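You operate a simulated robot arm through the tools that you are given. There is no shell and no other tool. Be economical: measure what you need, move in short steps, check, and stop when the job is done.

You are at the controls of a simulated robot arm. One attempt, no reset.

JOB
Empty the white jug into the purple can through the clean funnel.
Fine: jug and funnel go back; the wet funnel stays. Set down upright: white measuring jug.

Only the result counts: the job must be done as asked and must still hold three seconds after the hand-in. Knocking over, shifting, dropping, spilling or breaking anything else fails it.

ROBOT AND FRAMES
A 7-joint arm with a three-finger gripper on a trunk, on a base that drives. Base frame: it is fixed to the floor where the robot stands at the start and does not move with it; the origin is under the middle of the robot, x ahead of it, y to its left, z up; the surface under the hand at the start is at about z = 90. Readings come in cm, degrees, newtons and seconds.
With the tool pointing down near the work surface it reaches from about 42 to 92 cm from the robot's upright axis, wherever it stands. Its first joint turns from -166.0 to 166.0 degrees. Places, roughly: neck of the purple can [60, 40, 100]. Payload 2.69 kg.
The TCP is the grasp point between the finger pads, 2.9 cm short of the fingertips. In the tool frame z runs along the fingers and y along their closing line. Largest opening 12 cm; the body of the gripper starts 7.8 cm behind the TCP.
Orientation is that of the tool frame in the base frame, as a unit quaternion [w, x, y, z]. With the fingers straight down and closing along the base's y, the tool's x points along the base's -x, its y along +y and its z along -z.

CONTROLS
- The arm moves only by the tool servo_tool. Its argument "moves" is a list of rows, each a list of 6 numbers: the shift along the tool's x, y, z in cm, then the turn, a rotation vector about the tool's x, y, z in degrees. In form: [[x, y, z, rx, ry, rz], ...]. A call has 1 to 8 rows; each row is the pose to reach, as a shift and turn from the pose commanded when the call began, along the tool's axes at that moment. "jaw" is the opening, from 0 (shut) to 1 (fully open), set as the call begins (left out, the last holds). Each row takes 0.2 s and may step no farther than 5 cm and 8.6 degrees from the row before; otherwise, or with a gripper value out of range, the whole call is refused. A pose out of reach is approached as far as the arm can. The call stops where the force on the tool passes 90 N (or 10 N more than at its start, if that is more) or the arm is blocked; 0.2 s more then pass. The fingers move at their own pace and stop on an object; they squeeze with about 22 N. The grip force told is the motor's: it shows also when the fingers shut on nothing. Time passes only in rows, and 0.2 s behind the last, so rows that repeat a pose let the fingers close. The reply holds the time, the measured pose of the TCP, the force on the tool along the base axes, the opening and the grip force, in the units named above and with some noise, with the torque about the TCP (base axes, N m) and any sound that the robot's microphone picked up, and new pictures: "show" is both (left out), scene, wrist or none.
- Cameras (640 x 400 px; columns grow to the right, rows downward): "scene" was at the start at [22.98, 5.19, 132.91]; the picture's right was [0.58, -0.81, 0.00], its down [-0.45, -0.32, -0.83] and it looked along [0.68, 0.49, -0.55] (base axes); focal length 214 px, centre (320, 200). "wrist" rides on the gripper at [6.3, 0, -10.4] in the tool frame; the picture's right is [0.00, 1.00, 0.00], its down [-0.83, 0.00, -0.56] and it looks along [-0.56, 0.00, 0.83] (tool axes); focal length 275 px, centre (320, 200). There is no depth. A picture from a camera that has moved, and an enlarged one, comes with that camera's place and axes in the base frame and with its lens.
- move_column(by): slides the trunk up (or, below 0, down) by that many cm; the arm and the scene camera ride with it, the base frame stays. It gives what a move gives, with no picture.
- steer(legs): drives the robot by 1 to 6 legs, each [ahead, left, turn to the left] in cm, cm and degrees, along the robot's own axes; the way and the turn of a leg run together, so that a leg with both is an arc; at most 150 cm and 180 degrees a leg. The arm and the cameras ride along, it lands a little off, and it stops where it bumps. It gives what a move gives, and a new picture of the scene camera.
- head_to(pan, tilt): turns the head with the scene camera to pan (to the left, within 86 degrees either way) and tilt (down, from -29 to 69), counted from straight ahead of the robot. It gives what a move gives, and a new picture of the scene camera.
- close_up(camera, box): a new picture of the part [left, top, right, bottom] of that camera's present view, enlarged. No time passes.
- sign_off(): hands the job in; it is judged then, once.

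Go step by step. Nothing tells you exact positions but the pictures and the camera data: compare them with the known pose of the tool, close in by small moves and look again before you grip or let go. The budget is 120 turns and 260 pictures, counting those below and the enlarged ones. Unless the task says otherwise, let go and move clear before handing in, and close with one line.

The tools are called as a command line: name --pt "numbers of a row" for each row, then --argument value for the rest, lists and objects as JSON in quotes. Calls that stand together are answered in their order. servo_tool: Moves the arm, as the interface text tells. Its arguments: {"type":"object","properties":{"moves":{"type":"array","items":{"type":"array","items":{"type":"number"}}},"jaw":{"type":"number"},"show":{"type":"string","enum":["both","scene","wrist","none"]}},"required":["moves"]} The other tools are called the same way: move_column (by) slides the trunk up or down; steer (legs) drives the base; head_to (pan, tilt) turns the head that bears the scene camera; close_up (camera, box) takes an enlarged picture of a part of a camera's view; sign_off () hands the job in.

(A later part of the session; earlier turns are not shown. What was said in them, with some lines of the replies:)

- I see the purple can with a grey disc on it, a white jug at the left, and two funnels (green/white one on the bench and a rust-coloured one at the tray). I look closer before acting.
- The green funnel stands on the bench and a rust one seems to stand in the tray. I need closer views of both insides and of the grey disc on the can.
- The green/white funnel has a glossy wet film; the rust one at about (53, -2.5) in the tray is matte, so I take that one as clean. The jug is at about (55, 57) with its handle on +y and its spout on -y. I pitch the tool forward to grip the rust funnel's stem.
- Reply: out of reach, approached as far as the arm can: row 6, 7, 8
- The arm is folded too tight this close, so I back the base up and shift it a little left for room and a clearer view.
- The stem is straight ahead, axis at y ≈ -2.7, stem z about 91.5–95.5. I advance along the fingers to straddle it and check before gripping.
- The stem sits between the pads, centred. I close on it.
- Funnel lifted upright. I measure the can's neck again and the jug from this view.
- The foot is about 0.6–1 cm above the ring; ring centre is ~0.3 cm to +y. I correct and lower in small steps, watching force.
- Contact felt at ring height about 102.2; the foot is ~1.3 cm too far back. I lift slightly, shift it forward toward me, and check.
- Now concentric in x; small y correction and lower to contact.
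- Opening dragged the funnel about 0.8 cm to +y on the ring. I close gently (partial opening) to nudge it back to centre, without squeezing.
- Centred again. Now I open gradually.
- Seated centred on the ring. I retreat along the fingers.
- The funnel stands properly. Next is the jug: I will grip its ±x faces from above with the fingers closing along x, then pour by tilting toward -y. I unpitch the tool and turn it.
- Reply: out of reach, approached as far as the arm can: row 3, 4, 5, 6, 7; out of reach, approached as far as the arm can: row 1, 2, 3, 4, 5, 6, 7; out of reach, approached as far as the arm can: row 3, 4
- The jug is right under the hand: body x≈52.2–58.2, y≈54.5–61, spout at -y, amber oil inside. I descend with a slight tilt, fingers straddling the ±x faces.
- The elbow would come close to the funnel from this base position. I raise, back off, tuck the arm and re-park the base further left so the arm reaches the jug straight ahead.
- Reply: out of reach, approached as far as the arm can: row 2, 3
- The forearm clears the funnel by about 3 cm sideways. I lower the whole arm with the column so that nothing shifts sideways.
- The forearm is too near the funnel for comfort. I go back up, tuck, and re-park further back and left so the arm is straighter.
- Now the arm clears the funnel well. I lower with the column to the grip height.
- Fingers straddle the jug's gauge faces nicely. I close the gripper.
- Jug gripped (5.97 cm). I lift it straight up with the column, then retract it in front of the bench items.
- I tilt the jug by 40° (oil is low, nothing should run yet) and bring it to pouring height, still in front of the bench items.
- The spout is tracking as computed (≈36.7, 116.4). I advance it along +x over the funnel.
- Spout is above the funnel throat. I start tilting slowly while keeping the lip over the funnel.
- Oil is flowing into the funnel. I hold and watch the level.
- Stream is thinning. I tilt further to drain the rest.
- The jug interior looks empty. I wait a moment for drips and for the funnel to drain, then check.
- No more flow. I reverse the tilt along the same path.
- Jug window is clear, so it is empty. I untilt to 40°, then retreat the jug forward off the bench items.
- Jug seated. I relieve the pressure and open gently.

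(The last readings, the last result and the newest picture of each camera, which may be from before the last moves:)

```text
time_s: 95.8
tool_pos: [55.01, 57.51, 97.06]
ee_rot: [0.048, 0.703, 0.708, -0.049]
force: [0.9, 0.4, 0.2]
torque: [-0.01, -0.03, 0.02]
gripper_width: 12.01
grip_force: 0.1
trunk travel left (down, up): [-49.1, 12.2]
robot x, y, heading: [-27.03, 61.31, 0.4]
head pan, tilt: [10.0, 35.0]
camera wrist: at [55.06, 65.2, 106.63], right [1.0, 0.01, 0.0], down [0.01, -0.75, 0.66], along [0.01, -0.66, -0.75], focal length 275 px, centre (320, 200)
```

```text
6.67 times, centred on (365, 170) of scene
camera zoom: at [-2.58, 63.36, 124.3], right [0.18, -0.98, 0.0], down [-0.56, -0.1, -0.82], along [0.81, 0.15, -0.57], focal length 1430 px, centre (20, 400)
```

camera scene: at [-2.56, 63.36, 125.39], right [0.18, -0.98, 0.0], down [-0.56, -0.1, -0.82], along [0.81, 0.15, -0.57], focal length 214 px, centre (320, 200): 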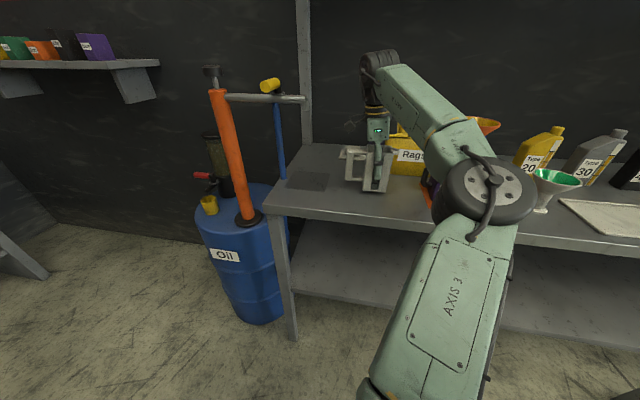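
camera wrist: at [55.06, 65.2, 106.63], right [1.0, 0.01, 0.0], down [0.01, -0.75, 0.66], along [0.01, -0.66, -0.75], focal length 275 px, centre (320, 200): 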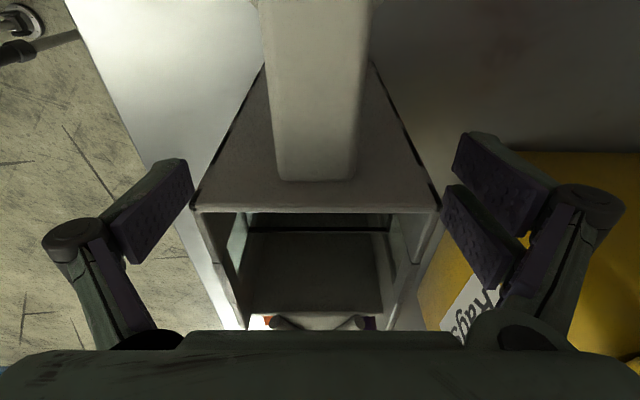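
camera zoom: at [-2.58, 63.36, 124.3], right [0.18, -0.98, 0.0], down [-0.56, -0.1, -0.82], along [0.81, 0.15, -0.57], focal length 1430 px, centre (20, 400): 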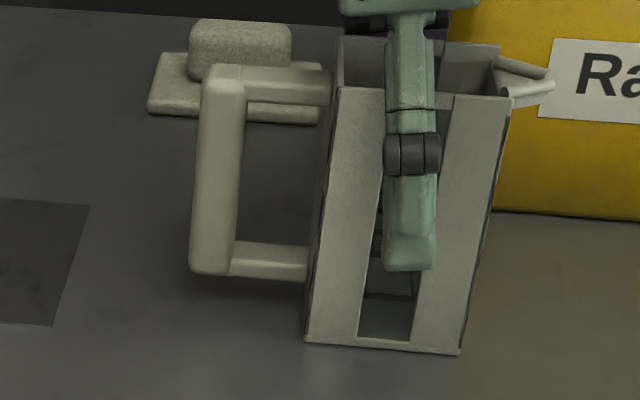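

Jug is back, upright and free. I raise the column, retract and drive over to fetch the funnel.

move_column --by 12.1

servo_tool --pt "0 -4 0 0 2 0" --pt "0 -8 0 0 4 0" --pt "0 -12 0 0 6 0" --pt "0 -17 0 0 8 0" --show "scene"

steer --legs '[[0, -40, 0]]'

```text
time_s: 97.3
tool_pos: [55.05, 57.48, 109.26]
ee_rot: [0.048, 0.703, 0.708, -0.049]
force: [-0.5, -0.1, 0.4]
torque: [-0.02, 0.03, -0.02]
gripper_width: 12.02
grip_force: 0.1
trunk travel left (down, up): [-61.2, 0.1]
robot x, y, heading: [-27.27, 61.55, 0.2]
head pan, tilt: [10.0, 35.0]
```

```text
time_s: 98.3
tool_pos: [37.89, 57.46, 109.22]
ee_rot: [-0.001, 0.704, 0.71, 0.002]
force: [0.3, -0.9, -0.1]
torque: [0.01, 0.01, 0.01]
gripper_width: 12.01
grip_force: 0.1
trunk travel left (down, up): [-61.2, 0.1]
robot x, y, heading: [-26.99, 61.59, 0.4]
head pan, tilt: [10.0, 35.0]
camera scene: at [-2.64, 63.33, 136.41], right [0.18, -0.98, 0.0], down [-0.56, -0.1, -0.82], along [0.81, 0.15, -0.57], focal length 214 px, centre (320, 200)
```

scene: 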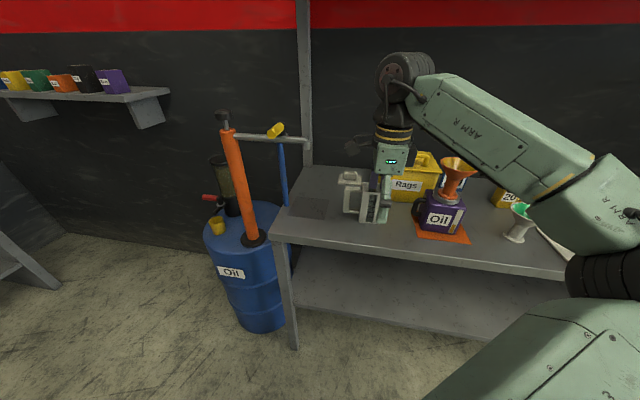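

```text
time_s: 101.9
tool_pos: [38.3, 17.92, 109.23]
ee_rot: [-0.002, 0.705, 0.709, 0.001]
force: [0.6, 0.6, -0.2]
torque: [0.05, -0.01, 0.02]
gripper_width: 11.98
grip_force: 0.1
trunk travel left (down, up): [-61.2, 0.1]
robot x, y, heading: [-26.86, 22.55, 0.2]
head pan, tilt: [10.0, 35.0]
camera scene: at [-2.29, 24.01, 136.4], right [0.18, -0.98, 0.0], down [-0.56, -0.1, -0.82], along [0.81, 0.15, -0.57], focal length 214 px, centre (320, 200)
```

scene: 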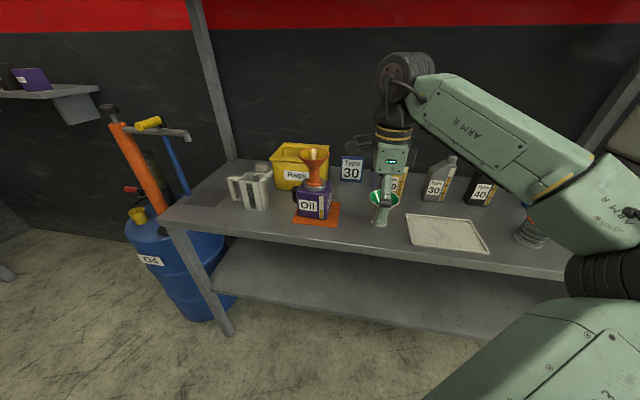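

servo_tool --pt "0 0 -0.5 0 0 -8.2" --pt "0 0 -1 0 0 -16.4" --pt "0 0 -1.5 0 0 -24.6" --pt "0 0 -2 0 0 -32.8" --pt "0 0 -2 0 0 -41" --pt "0 0 -2 0 0 -49.2" --pt "0 0 -2 0 0 -57.4" --show "none"

servo_tool --pt "0 0 0 0 0 -8" --pt "0 0 0 0 0 -16" --pt "0 0 0 0 0 -24" --pt "0 0 0 0 0 -32.3" --pt "0 0 0 0 0 -32.3" --show "none"

```text
time_s: 103.5
tool_pos: [38.22, 17.95, 111.17]
ee_rot: [-0.002, 0.276, 0.961, 0.001]
force: [0.6, -1.1, -0.6]
torque: [0.01, 0.02, 0.0]
gripper_width: 11.99
grip_force: 0.0
trunk travel left (down, up): [-61.2, 0.1]
robot x, y, heading: [-26.62, 22.47, 0.3]
head pan, tilt: [10.0, 35.0]
```

```text
time_s: 104.7
tool_pos: [38.33, 18.03, 111.23]
ee_rot: [-0.001, -0.001, 1.0, 0.002]
force: [-0.1, 0.1, -0.1]
torque: [0.0, 0.01, 0.03]
gripper_width: 12.0
grip_force: 0.0
trunk travel left (down, up): [-61.2, 0.1]
robot x, y, heading: [-26.74, 22.46, 0.1]
head pan, tilt: [10.0, 35.0]
```

servo_tool --pt "-0.3 2.6 -0.3 0 -8.57 0" --pt "-0.7 5.2 -0.6 0 -17.1 0" --pt "-1.2 7.8 -0.9 0 -25.7 0" --pt "-1.7 10.4 -1.2 0 -34.3 0" --pt "-2.2 13 -1.5 0 -42.8 0" --pt "-2.7 15.6 -1.8 0 -51.4 0" --pt "-3.2 18.3 -2 0 -60 0" --pt "-3.2 18.3 -2 0 -60 0"

close_up --camera "scene" --box '[250, 110, 400, 230]'

```text
time_s: 106.5
tool_pos: [41.48, 36.08, 113.1]
ee_rot: [0.499, 0.0, 0.866, 0.002]
force: [0.0, -0.3, -0.1]
torque: [0.01, 0.01, -0.03]
gripper_width: 11.99
grip_force: 0.0
trunk travel left (down, up): [-61.2, 0.1]
robot x, y, heading: [-27.08, 22.65, 0.3]
head pan, tilt: [10.0, 35.0]
camera scene: at [-2.3, 24.01, 136.4], right [0.18, -0.98, 0.0], down [-0.56, -0.1, -0.82], along [0.81, 0.15, -0.57], focal length 214 px, centre (320, 200)
camera wrist: at [29.4, 36.15, 112.81], right [0.0, 1.0, 0.0], down [-0.07, 0.0, 1.0], along [1.0, 0.0, 0.07], focal length 275 px, centre (320, 200)
```

scene: 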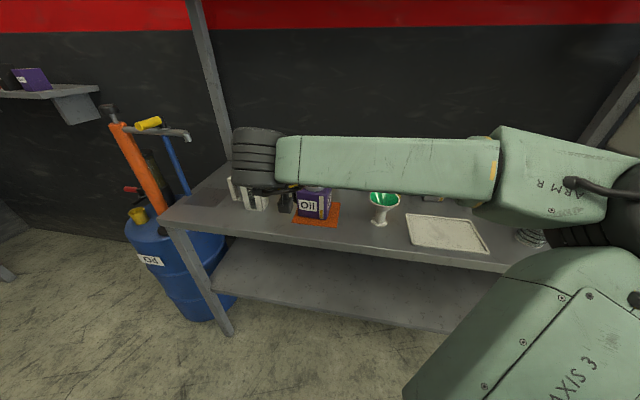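
wrist: 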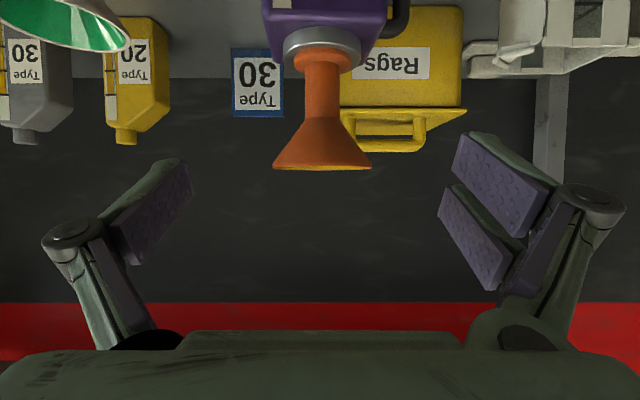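

```text
3.33 times, centred on (325, 170) of scene
camera zoom: at [-2.3, 24.01, 136.4], right [0.18, -0.98, 0.0], down [-0.56, -0.1, -0.82], along [0.81, 0.15, -0.57], focal length 715 px, centre (303, 300)
```

zoom: 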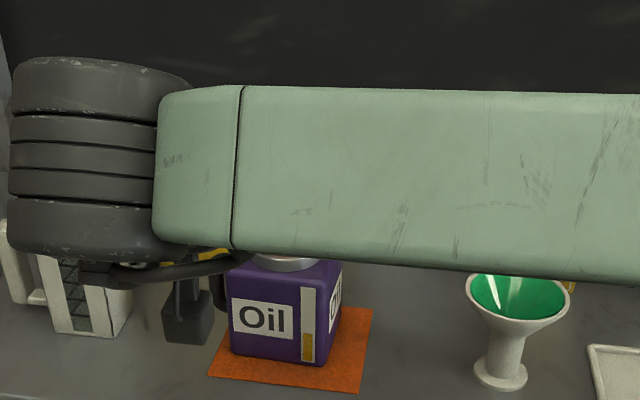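

servo_tool --pt "0 0.15 4 0 0 0" --pt "-0.1 0.15 8 0 0 0" --pt "-0.15 0.15 12 0 0 0" --pt "-0.17 0.15 15 0 0 0" --pt "-0.17 0.15 15 0 0 0" --show "wrist"

```text
time_s: 107.7
tool_pos: [54.58, 36.41, 105.89]
ee_rot: [0.5, 0.0, 0.866, 0.002]
force: [-0.7, -0.5, 0.1]
torque: [-0.02, -0.01, -0.01]
gripper_width: 12.02
grip_force: 0.1
trunk travel left (down, up): [-61.2, 0.1]
robot x, y, heading: [-27.05, 22.43, 0.3]
head pan, tilt: [10.0, 35.0]
camera wrist: at [42.4, 36.55, 105.67], right [0.0, 1.0, 0.0], down [-0.07, 0.0, 1.0], along [1.0, 0.0, 0.07], focal length 275 px, centre (320, 200)
```

wrist: 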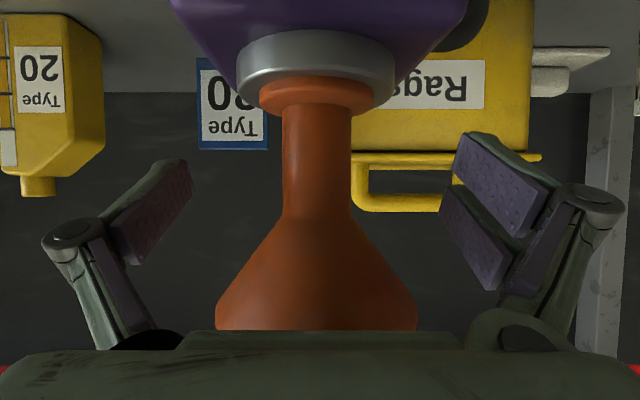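

servo_tool --pt "0 -0.17 0 0 0 0" --pt "0 -0.17 0 0 0 0" --pt "0 -0.17 0 0 0 0" --pt "0 -0.17 0 0 0 0" --pt "0 -0.17 0 0 0 0" --pt "0 -0.17 0 0 0 0" --pt "0 -0.17 0 0 0 0" --pt "0 -0.17 0 0 0 0" --jaw 0 --show "wrist"

```text
time_s: 109.5
tool_pos: [54.33, 36.35, 106.05]
ee_rot: [0.5, 0.001, 0.866, 0.001]
force: [0.3, -1.8, 2.3]
torque: [-0.07, -0.05, -0.02]
gripper_width: 3.2
grip_force: 22.2
trunk travel left (down, up): [-61.2, 0.1]
robot x, y, heading: [-26.91, 22.1, 0.4]
head pan, tilt: [10.0, 35.0]
camera wrist: at [42.37, 36.36, 105.65], right [0.0, 1.0, 0.0], down [-0.07, 0.0, 1.0], along [1.0, 0.0, 0.07], focal length 275 px, centre (320, 200)
```

wrist: 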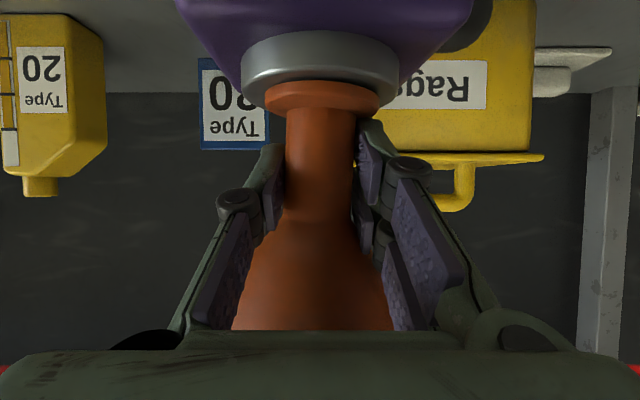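

servo_tool --pt "-0.9 0 -0.5 0 0 0" --pt "-3.5 0 -2 0 0 0" --pt "-6.9 0 -4 0 0 0" --pt "-6.9 0 -4 0 0 0"

close_up --camera "wrist" --box '[200, 0, 440, 150]'

```text
time_s: 110.5
tool_pos: [54.56, 36.37, 113.85]
ee_rot: [0.5, 0.0, 0.866, 0.002]
force: [0.6, -0.3, -0.2]
torque: [0.02, 0.0, -0.02]
gripper_width: 3.18
grip_force: 21.7
trunk travel left (down, up): [-61.2, 0.1]
robot x, y, heading: [-26.72, 22.25, 0.2]
head pan, tilt: [10.0, 35.0]
camera scene: at [-2.28, 24.03, 136.39], right [0.18, -0.98, 0.0], down [-0.56, -0.1, -0.82], along [0.81, 0.15, -0.57], focal length 214 px, centre (320, 200)
camera wrist: at [42.46, 36.42, 113.63], right [0.0, 1.0, 0.0], down [-0.06, 0.0, 1.0], along [1.0, 0.0, 0.06], focal length 275 px, centre (320, 200)
```

scene: 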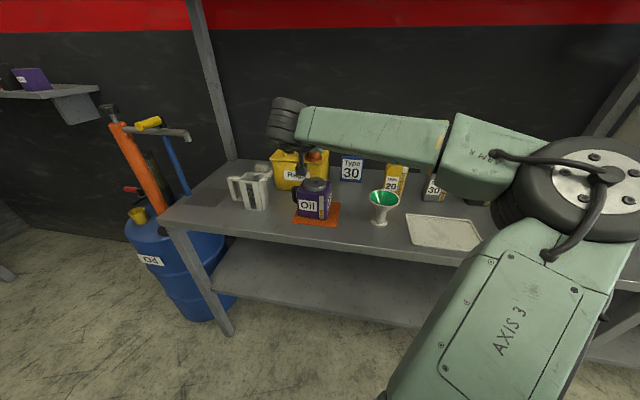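
wrist: 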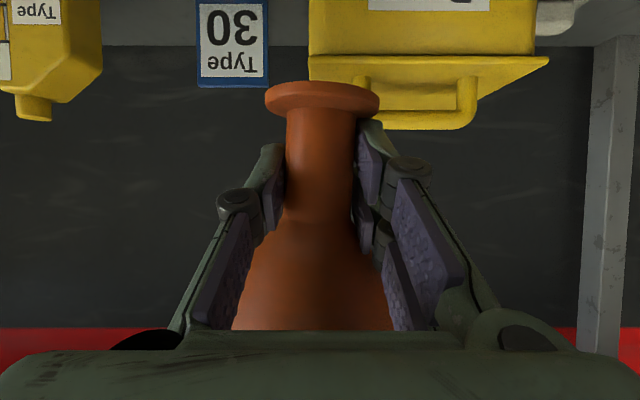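

```text
2.67 times, centred on (320, 75) of wrist
camera zoom: at [42.46, 36.42, 113.63], right [0.0, 1.0, 0.0], down [-0.06, 0.0, 1.0], along [1.0, 0.0, 0.06], focal length 734 px, centre (320, 533)
```

zoom: 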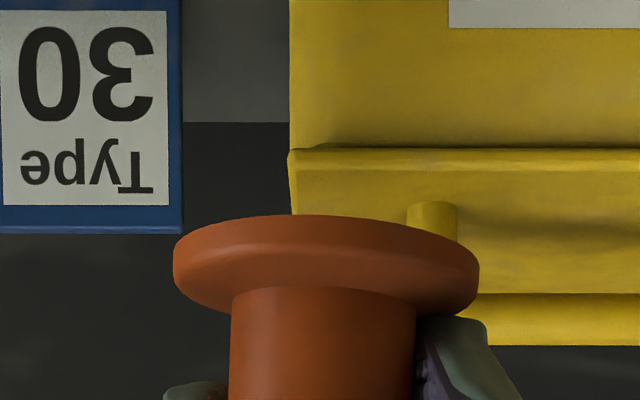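

servo_tool --pt "0.07 -4.88 -0.12 0 0 0" --pt "0.15 -9.76 -0.25 0 0 0" --pt "0.22 -14.64 -0.37 0 0 0" --pt "0.3 -19.5 -0.5 0 0 0" --pt "0.36 -24.4 -0.6 0 0 0" --pt "0.43 -29.3 -0.75 0 0 0" --pt "0.5 -34.2 -0.87 0 0 0" --pt "0.58 -39.05 -1 0 0 0" --show "none"

head_to --pan -10 --tilt 35

close_up --camera "scene" --box '[140, 120, 460, 300]'

```text
time_s: 112.3
tool_pos: [53.42, -3.02, 113.42]
ee_rot: [0.5, 0.0, 0.866, 0.002]
force: [0.5, -0.2, -1.2]
torque: [0.02, -0.03, 0.03]
gripper_width: 3.19
grip_force: 21.8
trunk travel left (down, up): [-61.2, 0.1]
robot x, y, heading: [-26.74, 21.88, 0.2]
head pan, tilt: [10.0, 35.0]
```

```text
time_s: 113.1
tool_pos: [53.41, -3.06, 113.55]
ee_rot: [0.5, 0.0, 0.866, 0.002]
force: [-0.4, -0.2, -0.6]
torque: [0.0, 0.03, -0.01]
gripper_width: 3.17
grip_force: 21.9
trunk travel left (down, up): [-61.2, 0.1]
robot x, y, heading: [-26.96, 22.5, 0.3]
head pan, tilt: [-10.0, 35.0]
camera scene: at [-2.27, 20.97, 136.39], right [-0.17, -0.99, 0.0], down [-0.57, 0.1, -0.82], along [0.81, -0.14, -0.57], focal length 214 px, centre (320, 200)
```

scene: 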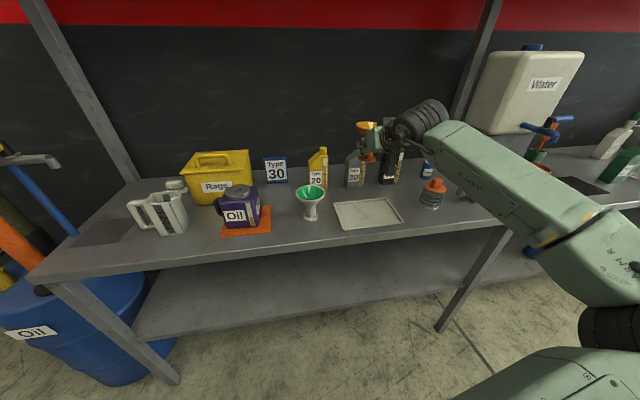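

```text
2.00 times, centred on (300, 210) of scene
camera zoom: at [-2.27, 20.97, 136.39], right [-0.17, -0.99, 0.0], down [-0.57, 0.1, -0.82], along [0.81, -0.14, -0.57], focal length 429 px, centre (360, 180)
```

zoom: 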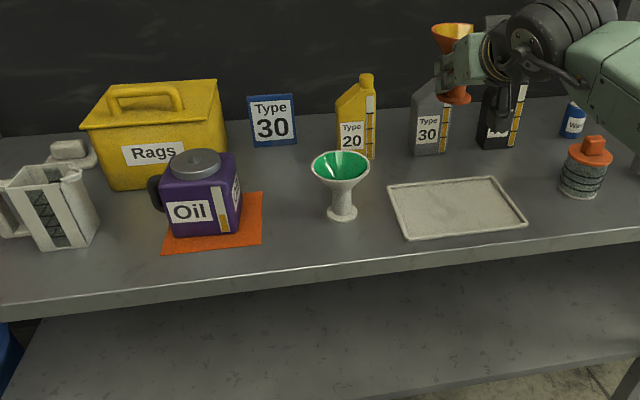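

No spills visible. I lower the funnel back to its tray spot.

servo_tool --pt "3.4 0.3 2 0 0 0" --pt "6.8 0.3 3.9 0 0 0" --pt "10.2 0.3 5.9 0 0 0" --pt "13.6 0.3 7.85 0 0 0" --pt "16.5 0.3 9.5 0 0 0" --pt "16.5 0.3 9.5 0 0 0"

close_up --camera "scene" --box '[320, 140, 440, 240]'

```text
time_s: 114.5
tool_pos: [53.3, -2.15, 94.81]
ee_rot: [0.5, 0.001, 0.866, 0.001]
force: [-0.2, 0.1, -1.0]
torque: [-0.05, -0.02, 0.01]
gripper_width: 3.18
grip_force: 21.6
trunk travel left (down, up): [-61.2, 0.1]
robot x, y, heading: [-26.64, 22.33, 0.3]
head pan, tilt: [-10.0, 35.0]
camera scene: at [-2.27, 20.97, 136.4], right [-0.17, -0.99, 0.0], down [-0.57, 0.1, -0.82], along [0.81, -0.14, -0.57], focal length 214 px, centre (320, 200)
camera wrist: at [41.16, -2.07, 94.56], right [0.0, 1.0, 0.0], down [-0.07, 0.0, 1.0], along [1.0, 0.0, 0.07], focal length 275 px, centre (320, 200)
```

scene: 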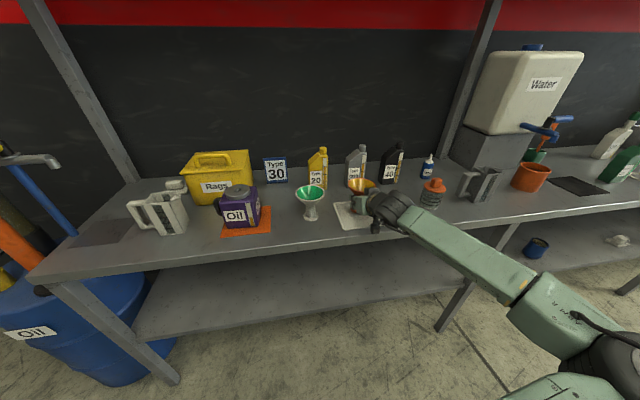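
wrist: 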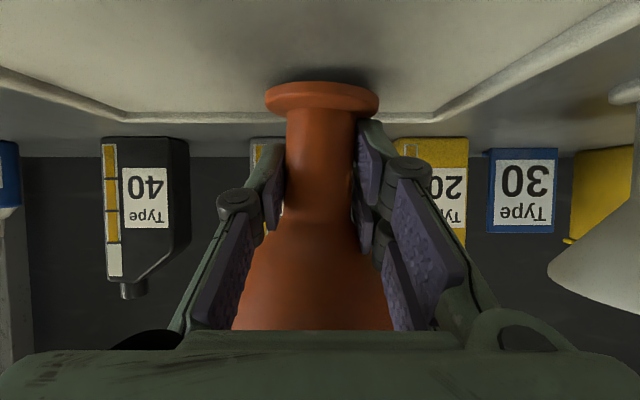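

```text
4.00 times, centred on (380, 190) of scene
camera zoom: at [-2.27, 20.97, 136.4], right [-0.17, -0.99, 0.0], down [-0.57, 0.1, -0.82], along [0.81, -0.14, -0.57], focal length 858 px, centre (80, 240)
```

zoom: 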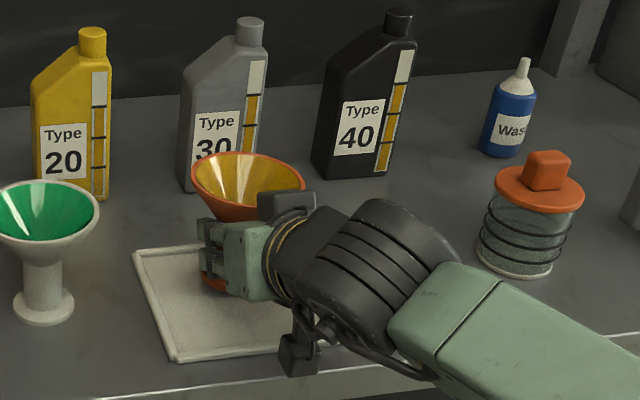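

servo_tool --pt "0 -0.65 0 0 0 0" --pt "0.35 -0.65 0.2 0 0 0" --pt "0.52 -0.65 0.3 0 0 0" --show "none"

servo_tool --pt "0.17 0 0.1 0 0 0" --pt "0.17 0 0.1 0 0 0" --show "none"

```text
time_s: 115.3
tool_pos: [53.36, -3.14, 94.16]
ee_rot: [0.5, 0.001, 0.866, 0.001]
force: [-0.7, 0.1, -1.0]
torque: [0.0, 0.01, 0.0]
gripper_width: 3.17
grip_force: 21.7
trunk travel left (down, up): [-61.2, 0.1]
robot x, y, heading: [-26.73, 22.38, 0.2]
head pan, tilt: [-10.0, 35.0]
```

```text
time_s: 115.9
tool_pos: [53.38, -3.13, 94.19]
ee_rot: [0.499, 0.001, 0.866, 0.002]
force: [-0.5, -1.0, 1.7]
torque: [-0.1, -0.01, -0.01]
gripper_width: 3.17
grip_force: 22.0
trunk travel left (down, up): [-61.2, 0.1]
robot x, y, heading: [-26.77, 22.22, 0.4]
head pan, tilt: [-10.0, 35.0]
```

servo_tool --pt "0.09 0 0.05 0 0 0" --pt "0.09 0 0.05 0 0 0" --show "none"

servo_tool --pt "0.05 0 0.03 0 0 0" --pt "0.05 0 0.03 0 0 0" --jaw 0.3 --show "none"

servo_tool --pt "0 0 0 0 0 0" --pt "0 0 0 0 0 0" --jaw 0.38 --show "none"

servo_tool --pt "0 0 0 0 0 0" --pt "0 0 0 0 0 0" --pt "0 0 0 0 0 0" --pt "0 0 0 0 0 0" --pt "0 0 0 0 0 0" --jaw 1 --show "wrist"

```text
time_s: 116.5
tool_pos: [53.27, -3.05, 94.17]
ee_rot: [0.502, 0.0, 0.865, 0.001]
force: [2.1, -0.5, 8.5]
torque: [-0.24, -0.24, -0.03]
gripper_width: 3.13
grip_force: 22.1
trunk travel left (down, up): [-61.2, 0.1]
robot x, y, heading: [-26.37, 22.5, 0.4]
head pan, tilt: [-10.0, 35.0]
```

```text
time_s: 117.1
tool_pos: [53.35, -3.0, 93.88]
ee_rot: [0.501, 0.0, 0.866, 0.002]
force: [-1.6, 1.2, 5.9]
torque: [0.08, -0.13, 0.03]
gripper_width: 3.75
grip_force: 0.7
trunk travel left (down, up): [-61.2, 0.1]
robot x, y, heading: [-26.58, 22.42, 0.2]
head pan, tilt: [-10.0, 35.0]
```

```text
time_s: 117.7
tool_pos: [53.26, -3.15, 93.83]
ee_rot: [0.499, 0.001, 0.866, 0.002]
force: [0.0, -1.7, 3.8]
torque: [0.08, -0.05, 0.0]
gripper_width: 4.61
grip_force: 0.0
trunk travel left (down, up): [-61.2, 0.1]
robot x, y, heading: [-26.78, 22.31, 0.2]
head pan, tilt: [-10.0, 35.0]
```

```text
time_s: 118.9
tool_pos: [53.39, -3.01, 93.83]
ee_rot: [0.498, 0.0, 0.867, 0.002]
force: [0.0, -0.1, 0.8]
torque: [0.01, 0.0, 0.03]
gripper_width: 12.0
grip_force: 0.0
trunk travel left (down, up): [-61.2, 0.1]
robot x, y, heading: [-26.46, 22.06, 0.3]
head pan, tilt: [-10.0, 35.0]
camera wrist: at [41.26, -3.03, 93.57], right [0.0, 1.0, 0.0], down [-0.06, 0.0, 1.0], along [1.0, 0.0, 0.06], focal length 275 px, centre (320, 200)
```

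wrist: 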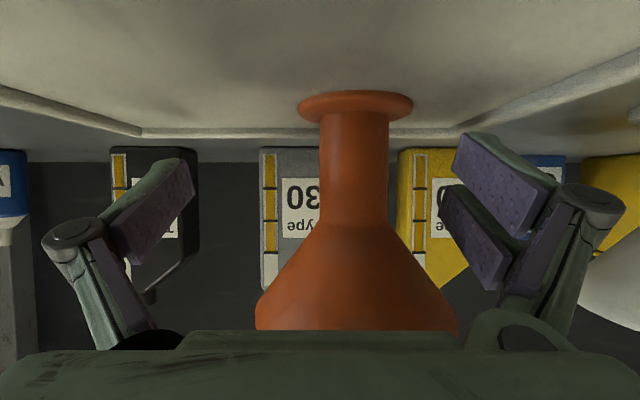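

Opening dragged it ~1.5 cm again; I nudge it back to its original spot with a partial close, as before.

servo_tool --pt "0 0.25 0 0 0 0" --pt "0 0.25 0 0 0 0" --pt "0 0.25 0 0 0 0" --pt "0 0.25 0 0 0 0" --pt "0 0.25 0 0 0 0" --jaw 0.5 --show "none"

servo_tool --pt "0 0 0 0 0 0" --pt "0 0 0 0 0 0" --jaw 0.43 --show "none"

servo_tool --pt "0 0 0 0 0 0" --pt "0 0 0 0 0 0" --jaw 0.37 --show "none"

servo_tool --pt "0 0 0 0 0 0" --pt "0 0 0 0 0 0" --jaw 0.32 --show "none"

servo_tool --pt "0 0 0 0 0 0" --pt "0 0 0 0 0 0" --jaw 0.38 --show "wrist"

```text
time_s: 120.1
tool_pos: [53.36, -2.82, 93.92]
ee_rot: [0.5, 0.002, 0.866, 0.001]
force: [-0.2, 0.0, 0.2]
torque: [-0.01, 0.01, -0.01]
gripper_width: 6.01
grip_force: 0.1
trunk travel left (down, up): [-61.2, 0.1]
robot x, y, heading: [-26.62, 22.01, 0.3]
head pan, tilt: [-10.0, 35.0]
```

```text
time_s: 120.7
tool_pos: [53.43, -2.74, 93.86]
ee_rot: [0.5, 0.0, 0.866, 0.002]
force: [-1.5, 1.2, 0.9]
torque: [0.09, -0.05, 0.0]
gripper_width: 5.2
grip_force: 0.2
trunk travel left (down, up): [-61.2, 0.1]
robot x, y, heading: [-26.68, 22.55, 0.4]
head pan, tilt: [-10.0, 35.0]
```

```text
time_s: 121.3
tool_pos: [53.35, -2.73, 93.86]
ee_rot: [0.5, 0.0, 0.866, 0.002]
force: [-0.5, 1.1, 3.6]
torque: [0.1, -0.06, 0.01]
gripper_width: 4.53
grip_force: 0.8
trunk travel left (down, up): [-61.2, 0.1]
robot x, y, heading: [-26.63, 22.33, 0.2]
head pan, tilt: [-10.0, 35.0]
```

```text
time_s: 121.9
tool_pos: [53.26, -2.78, 93.96]
ee_rot: [0.499, 0.001, 0.866, 0.0]
force: [-0.7, 1.5, 2.9]
torque: [0.16, -0.06, 0.01]
gripper_width: 3.95
grip_force: 0.0
trunk travel left (down, up): [-61.2, 0.1]
robot x, y, heading: [-26.24, 22.32, 0.1]
head pan, tilt: [-10.0, 35.0]
```

```text
time_s: 122.5
tool_pos: [53.35, -2.88, 93.87]
ee_rot: [0.5, 0.001, 0.866, 0.001]
force: [0.1, -2.1, 3.4]
torque: [0.02, -0.03, -0.01]
gripper_width: 4.51
grip_force: 0.0
trunk travel left (down, up): [-61.2, 0.1]
robot x, y, heading: [-26.72, 22.52, 0.3]
head pan, tilt: [-10.0, 35.0]
camera wrist: at [41.22, -2.77, 93.6], right [0.0, 1.0, 0.0], down [-0.07, 0.0, 1.0], along [1.0, 0.0, 0.07], focal length 275 px, centre (320, 200)
```

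wrist: 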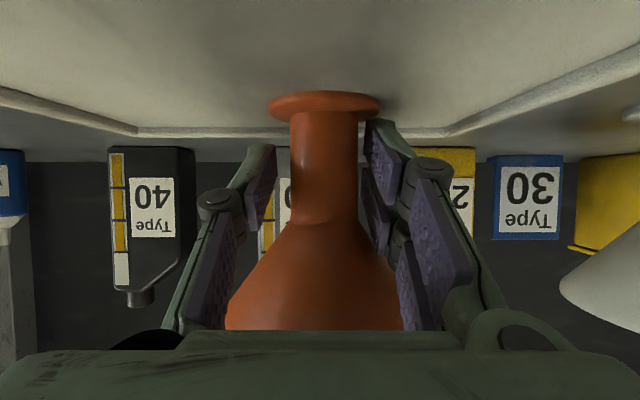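

The right fingertip seems to rest on the funnel's foot, dragging it. I raise the hand slightly before opening further.

servo_tool --pt "-0.2 0 -0.12 0 0 0" --pt "-0.4 0 -0.23 0 0 0" --pt "-0.4 0 -0.23 0 0 0" --show "wrist"

```text
time_s: 123.3
tool_pos: [53.37, -2.72, 94.12]
ee_rot: [0.5, 0.001, 0.866, 0.001]
force: [-0.8, -0.3, 0.4]
torque: [0.0, 0.0, 0.01]
gripper_width: 4.54
grip_force: 0.1
trunk travel left (down, up): [-61.2, 0.1]
robot x, y, heading: [-26.62, 22.34, 0.3]
head pan, tilt: [-10.0, 35.0]
camera wrist: at [41.26, -2.73, 93.9], right [0.0, 1.0, 0.0], down [-0.06, 0.0, 1.0], along [1.0, 0.0, 0.06], focal length 275 px, centre (320, 200)
```

wrist: 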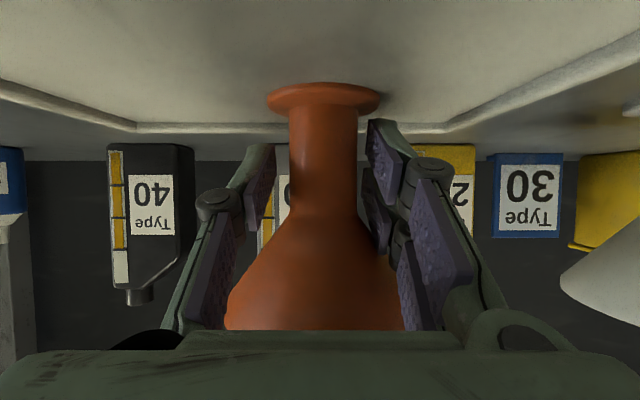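

Force is gone and the funnel is centred at its original spot. I open fully now.

servo_tool --pt "0 0 0 0 0 0" --pt "0 0 0 0 0 0" --pt "0 0 0 0 0 0" --pt "0 0 0 0 0 0" --pt "0 0 0 0 0 0" --jaw 1 --show "wrist"

```text
time_s: 124.5
tool_pos: [53.37, -2.76, 94.19]
ee_rot: [0.5, 0.0, 0.866, 0.002]
force: [0.5, -0.3, -0.1]
torque: [-0.03, 0.0, 0.0]
gripper_width: 11.99
grip_force: 0.1
trunk travel left (down, up): [-61.2, 0.1]
robot x, y, heading: [-26.73, 22.22, 0.2]
head pan, tilt: [-10.0, 35.0]
camera wrist: at [41.27, -2.73, 93.92], right [0.0, 1.0, 0.0], down [-0.06, 0.0, 1.0], along [1.0, 0.0, 0.06], focal length 275 px, centre (320, 200)
```

wrist: 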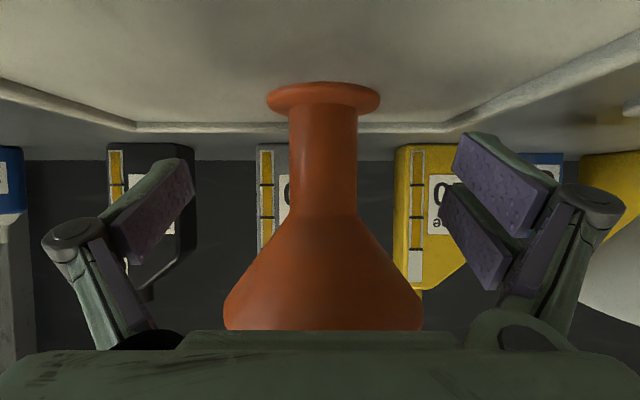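

The funnel stands where it was. I retreat and check the whole scene.

servo_tool --pt "0 0 -3 0 0 0" --pt "0 0 -7 0 0 0" --pt "0 0 -11 0 0 0" --pt "0 0 -15 0 0 0" --pt "-2 0 -18 0 0 0" --show "scene"

head_to --pan 10 --tilt 40

close_up --camera "scene" --box '[220, 80, 540, 260]'

close_up --camera "scene" --box '[220, 110, 380, 210]'

```text
time_s: 125.7
tool_pos: [38.85, -2.74, 105.01]
ee_rot: [0.499, -0.001, 0.866, 0.002]
force: [0.4, -0.3, 0.7]
torque: [0.0, 0.04, 0.01]
gripper_width: 12.0
grip_force: 0.0
trunk travel left (down, up): [-61.2, 0.1]
robot x, y, heading: [-26.51, 22.29, 0.1]
head pan, tilt: [-10.0, 35.0]
camera scene: at [-2.3, 20.97, 136.4], right [-0.17, -0.99, 0.0], down [-0.57, 0.1, -0.82], along [0.81, -0.14, -0.57], focal length 214 px, centre (320, 200)
```

scene: 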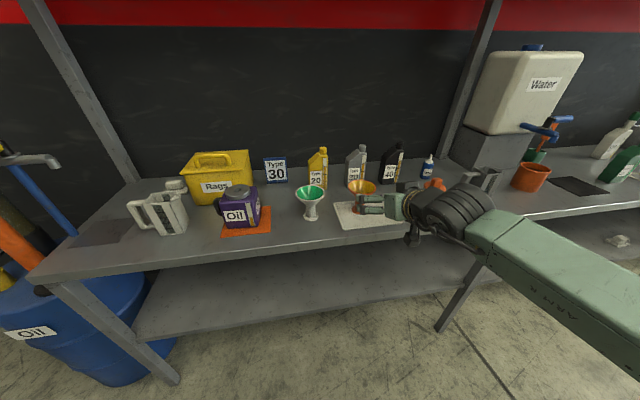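

```text
time_s: 126.5
tool_pos: [38.82, -2.87, 105.07]
ee_rot: [0.499, 0.001, 0.866, 0.001]
force: [0.3, -0.1, 0.7]
torque: [-0.04, -0.01, -0.02]
gripper_width: 12.0
grip_force: 0.0
trunk travel left (down, up): [-61.2, 0.1]
robot x, y, heading: [-26.83, 22.51, 0.5]
head pan, tilt: [10.0, 40.0]
camera scene: at [-2.59, 23.96, 135.64], right [0.18, -0.98, 0.0], down [-0.63, -0.11, -0.77], along [0.75, 0.14, -0.64], focal length 214 px, centre (320, 200)
```

scene: 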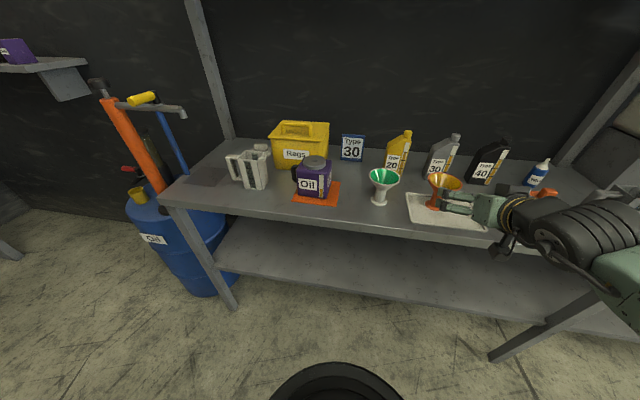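

```text
2.00 times, centred on (380, 170) of scene
camera zoom: at [-2.59, 23.96, 135.64], right [0.18, -0.98, 0.0], down [-0.63, -0.11, -0.77], along [0.75, 0.14, -0.64], focal length 429 px, centre (200, 260)
```

zoom: 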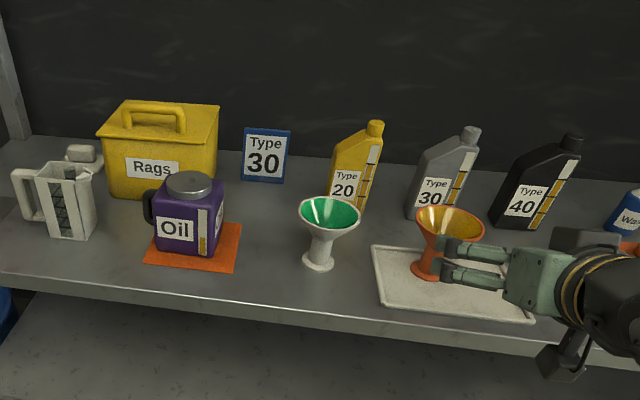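

```text
4.00 times, centred on (300, 160) of scene
camera zoom: at [-2.59, 23.96, 135.64], right [0.18, -0.98, 0.0], down [-0.63, -0.11, -0.77], along [0.75, 0.14, -0.64], focal length 858 px, centre (400, 360)
```

zoom: 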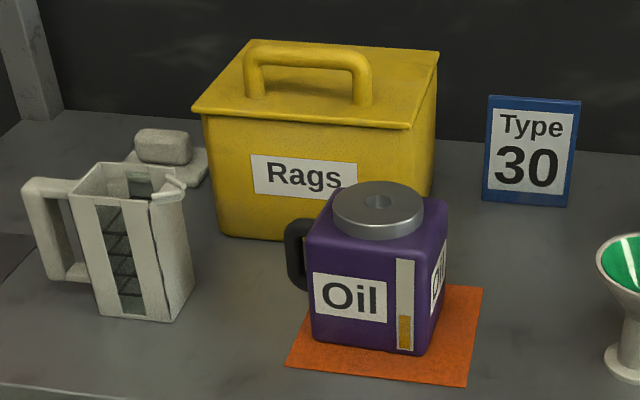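

All is in place: jug empty and upright, funnel back in the tray, no spills. I back the hand off a little more and hand in.

servo_tool --pt "0 0 -3 0 0 0" --pt "-2 0 -6 0 0 0" --pt "-2 0 -6 0 0 0" --show "scene"

```text
time_s: 127.3
tool_pos: [35.52, -1.63, 109.59]
ee_rot: [0.495, -0.016, 0.869, 0.003]
force: [1.1, 0.0, 0.0]
torque: [0.02, 0.03, 0.0]
gripper_width: 12.0
grip_force: 0.0
trunk travel left (down, up): [-61.2, 0.1]
robot x, y, heading: [-26.71, 22.45, 0.2]
head pan, tilt: [10.0, 40.0]
camera scene: at [-2.58, 23.98, 135.63], right [0.18, -0.98, 0.0], down [-0.63, -0.12, -0.77], along [0.75, 0.14, -0.64], focal length 214 px, centre (320, 200)
```

scene: 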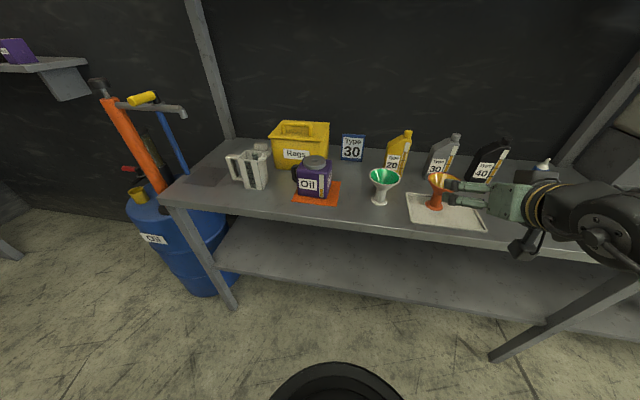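

The hand is clear and the scene is stable, so I hand in.

sign_off

```text
The job is handed in.
```

I emptied the white jug into the purple can through the rust funnel, which I judged the clean one because the green funnel's inside was glossy and wet. The jug stands upright and empty in its place, the rust funnel is back in its tray, the green funnel was not touched, and I saw no spills in the last pictures.
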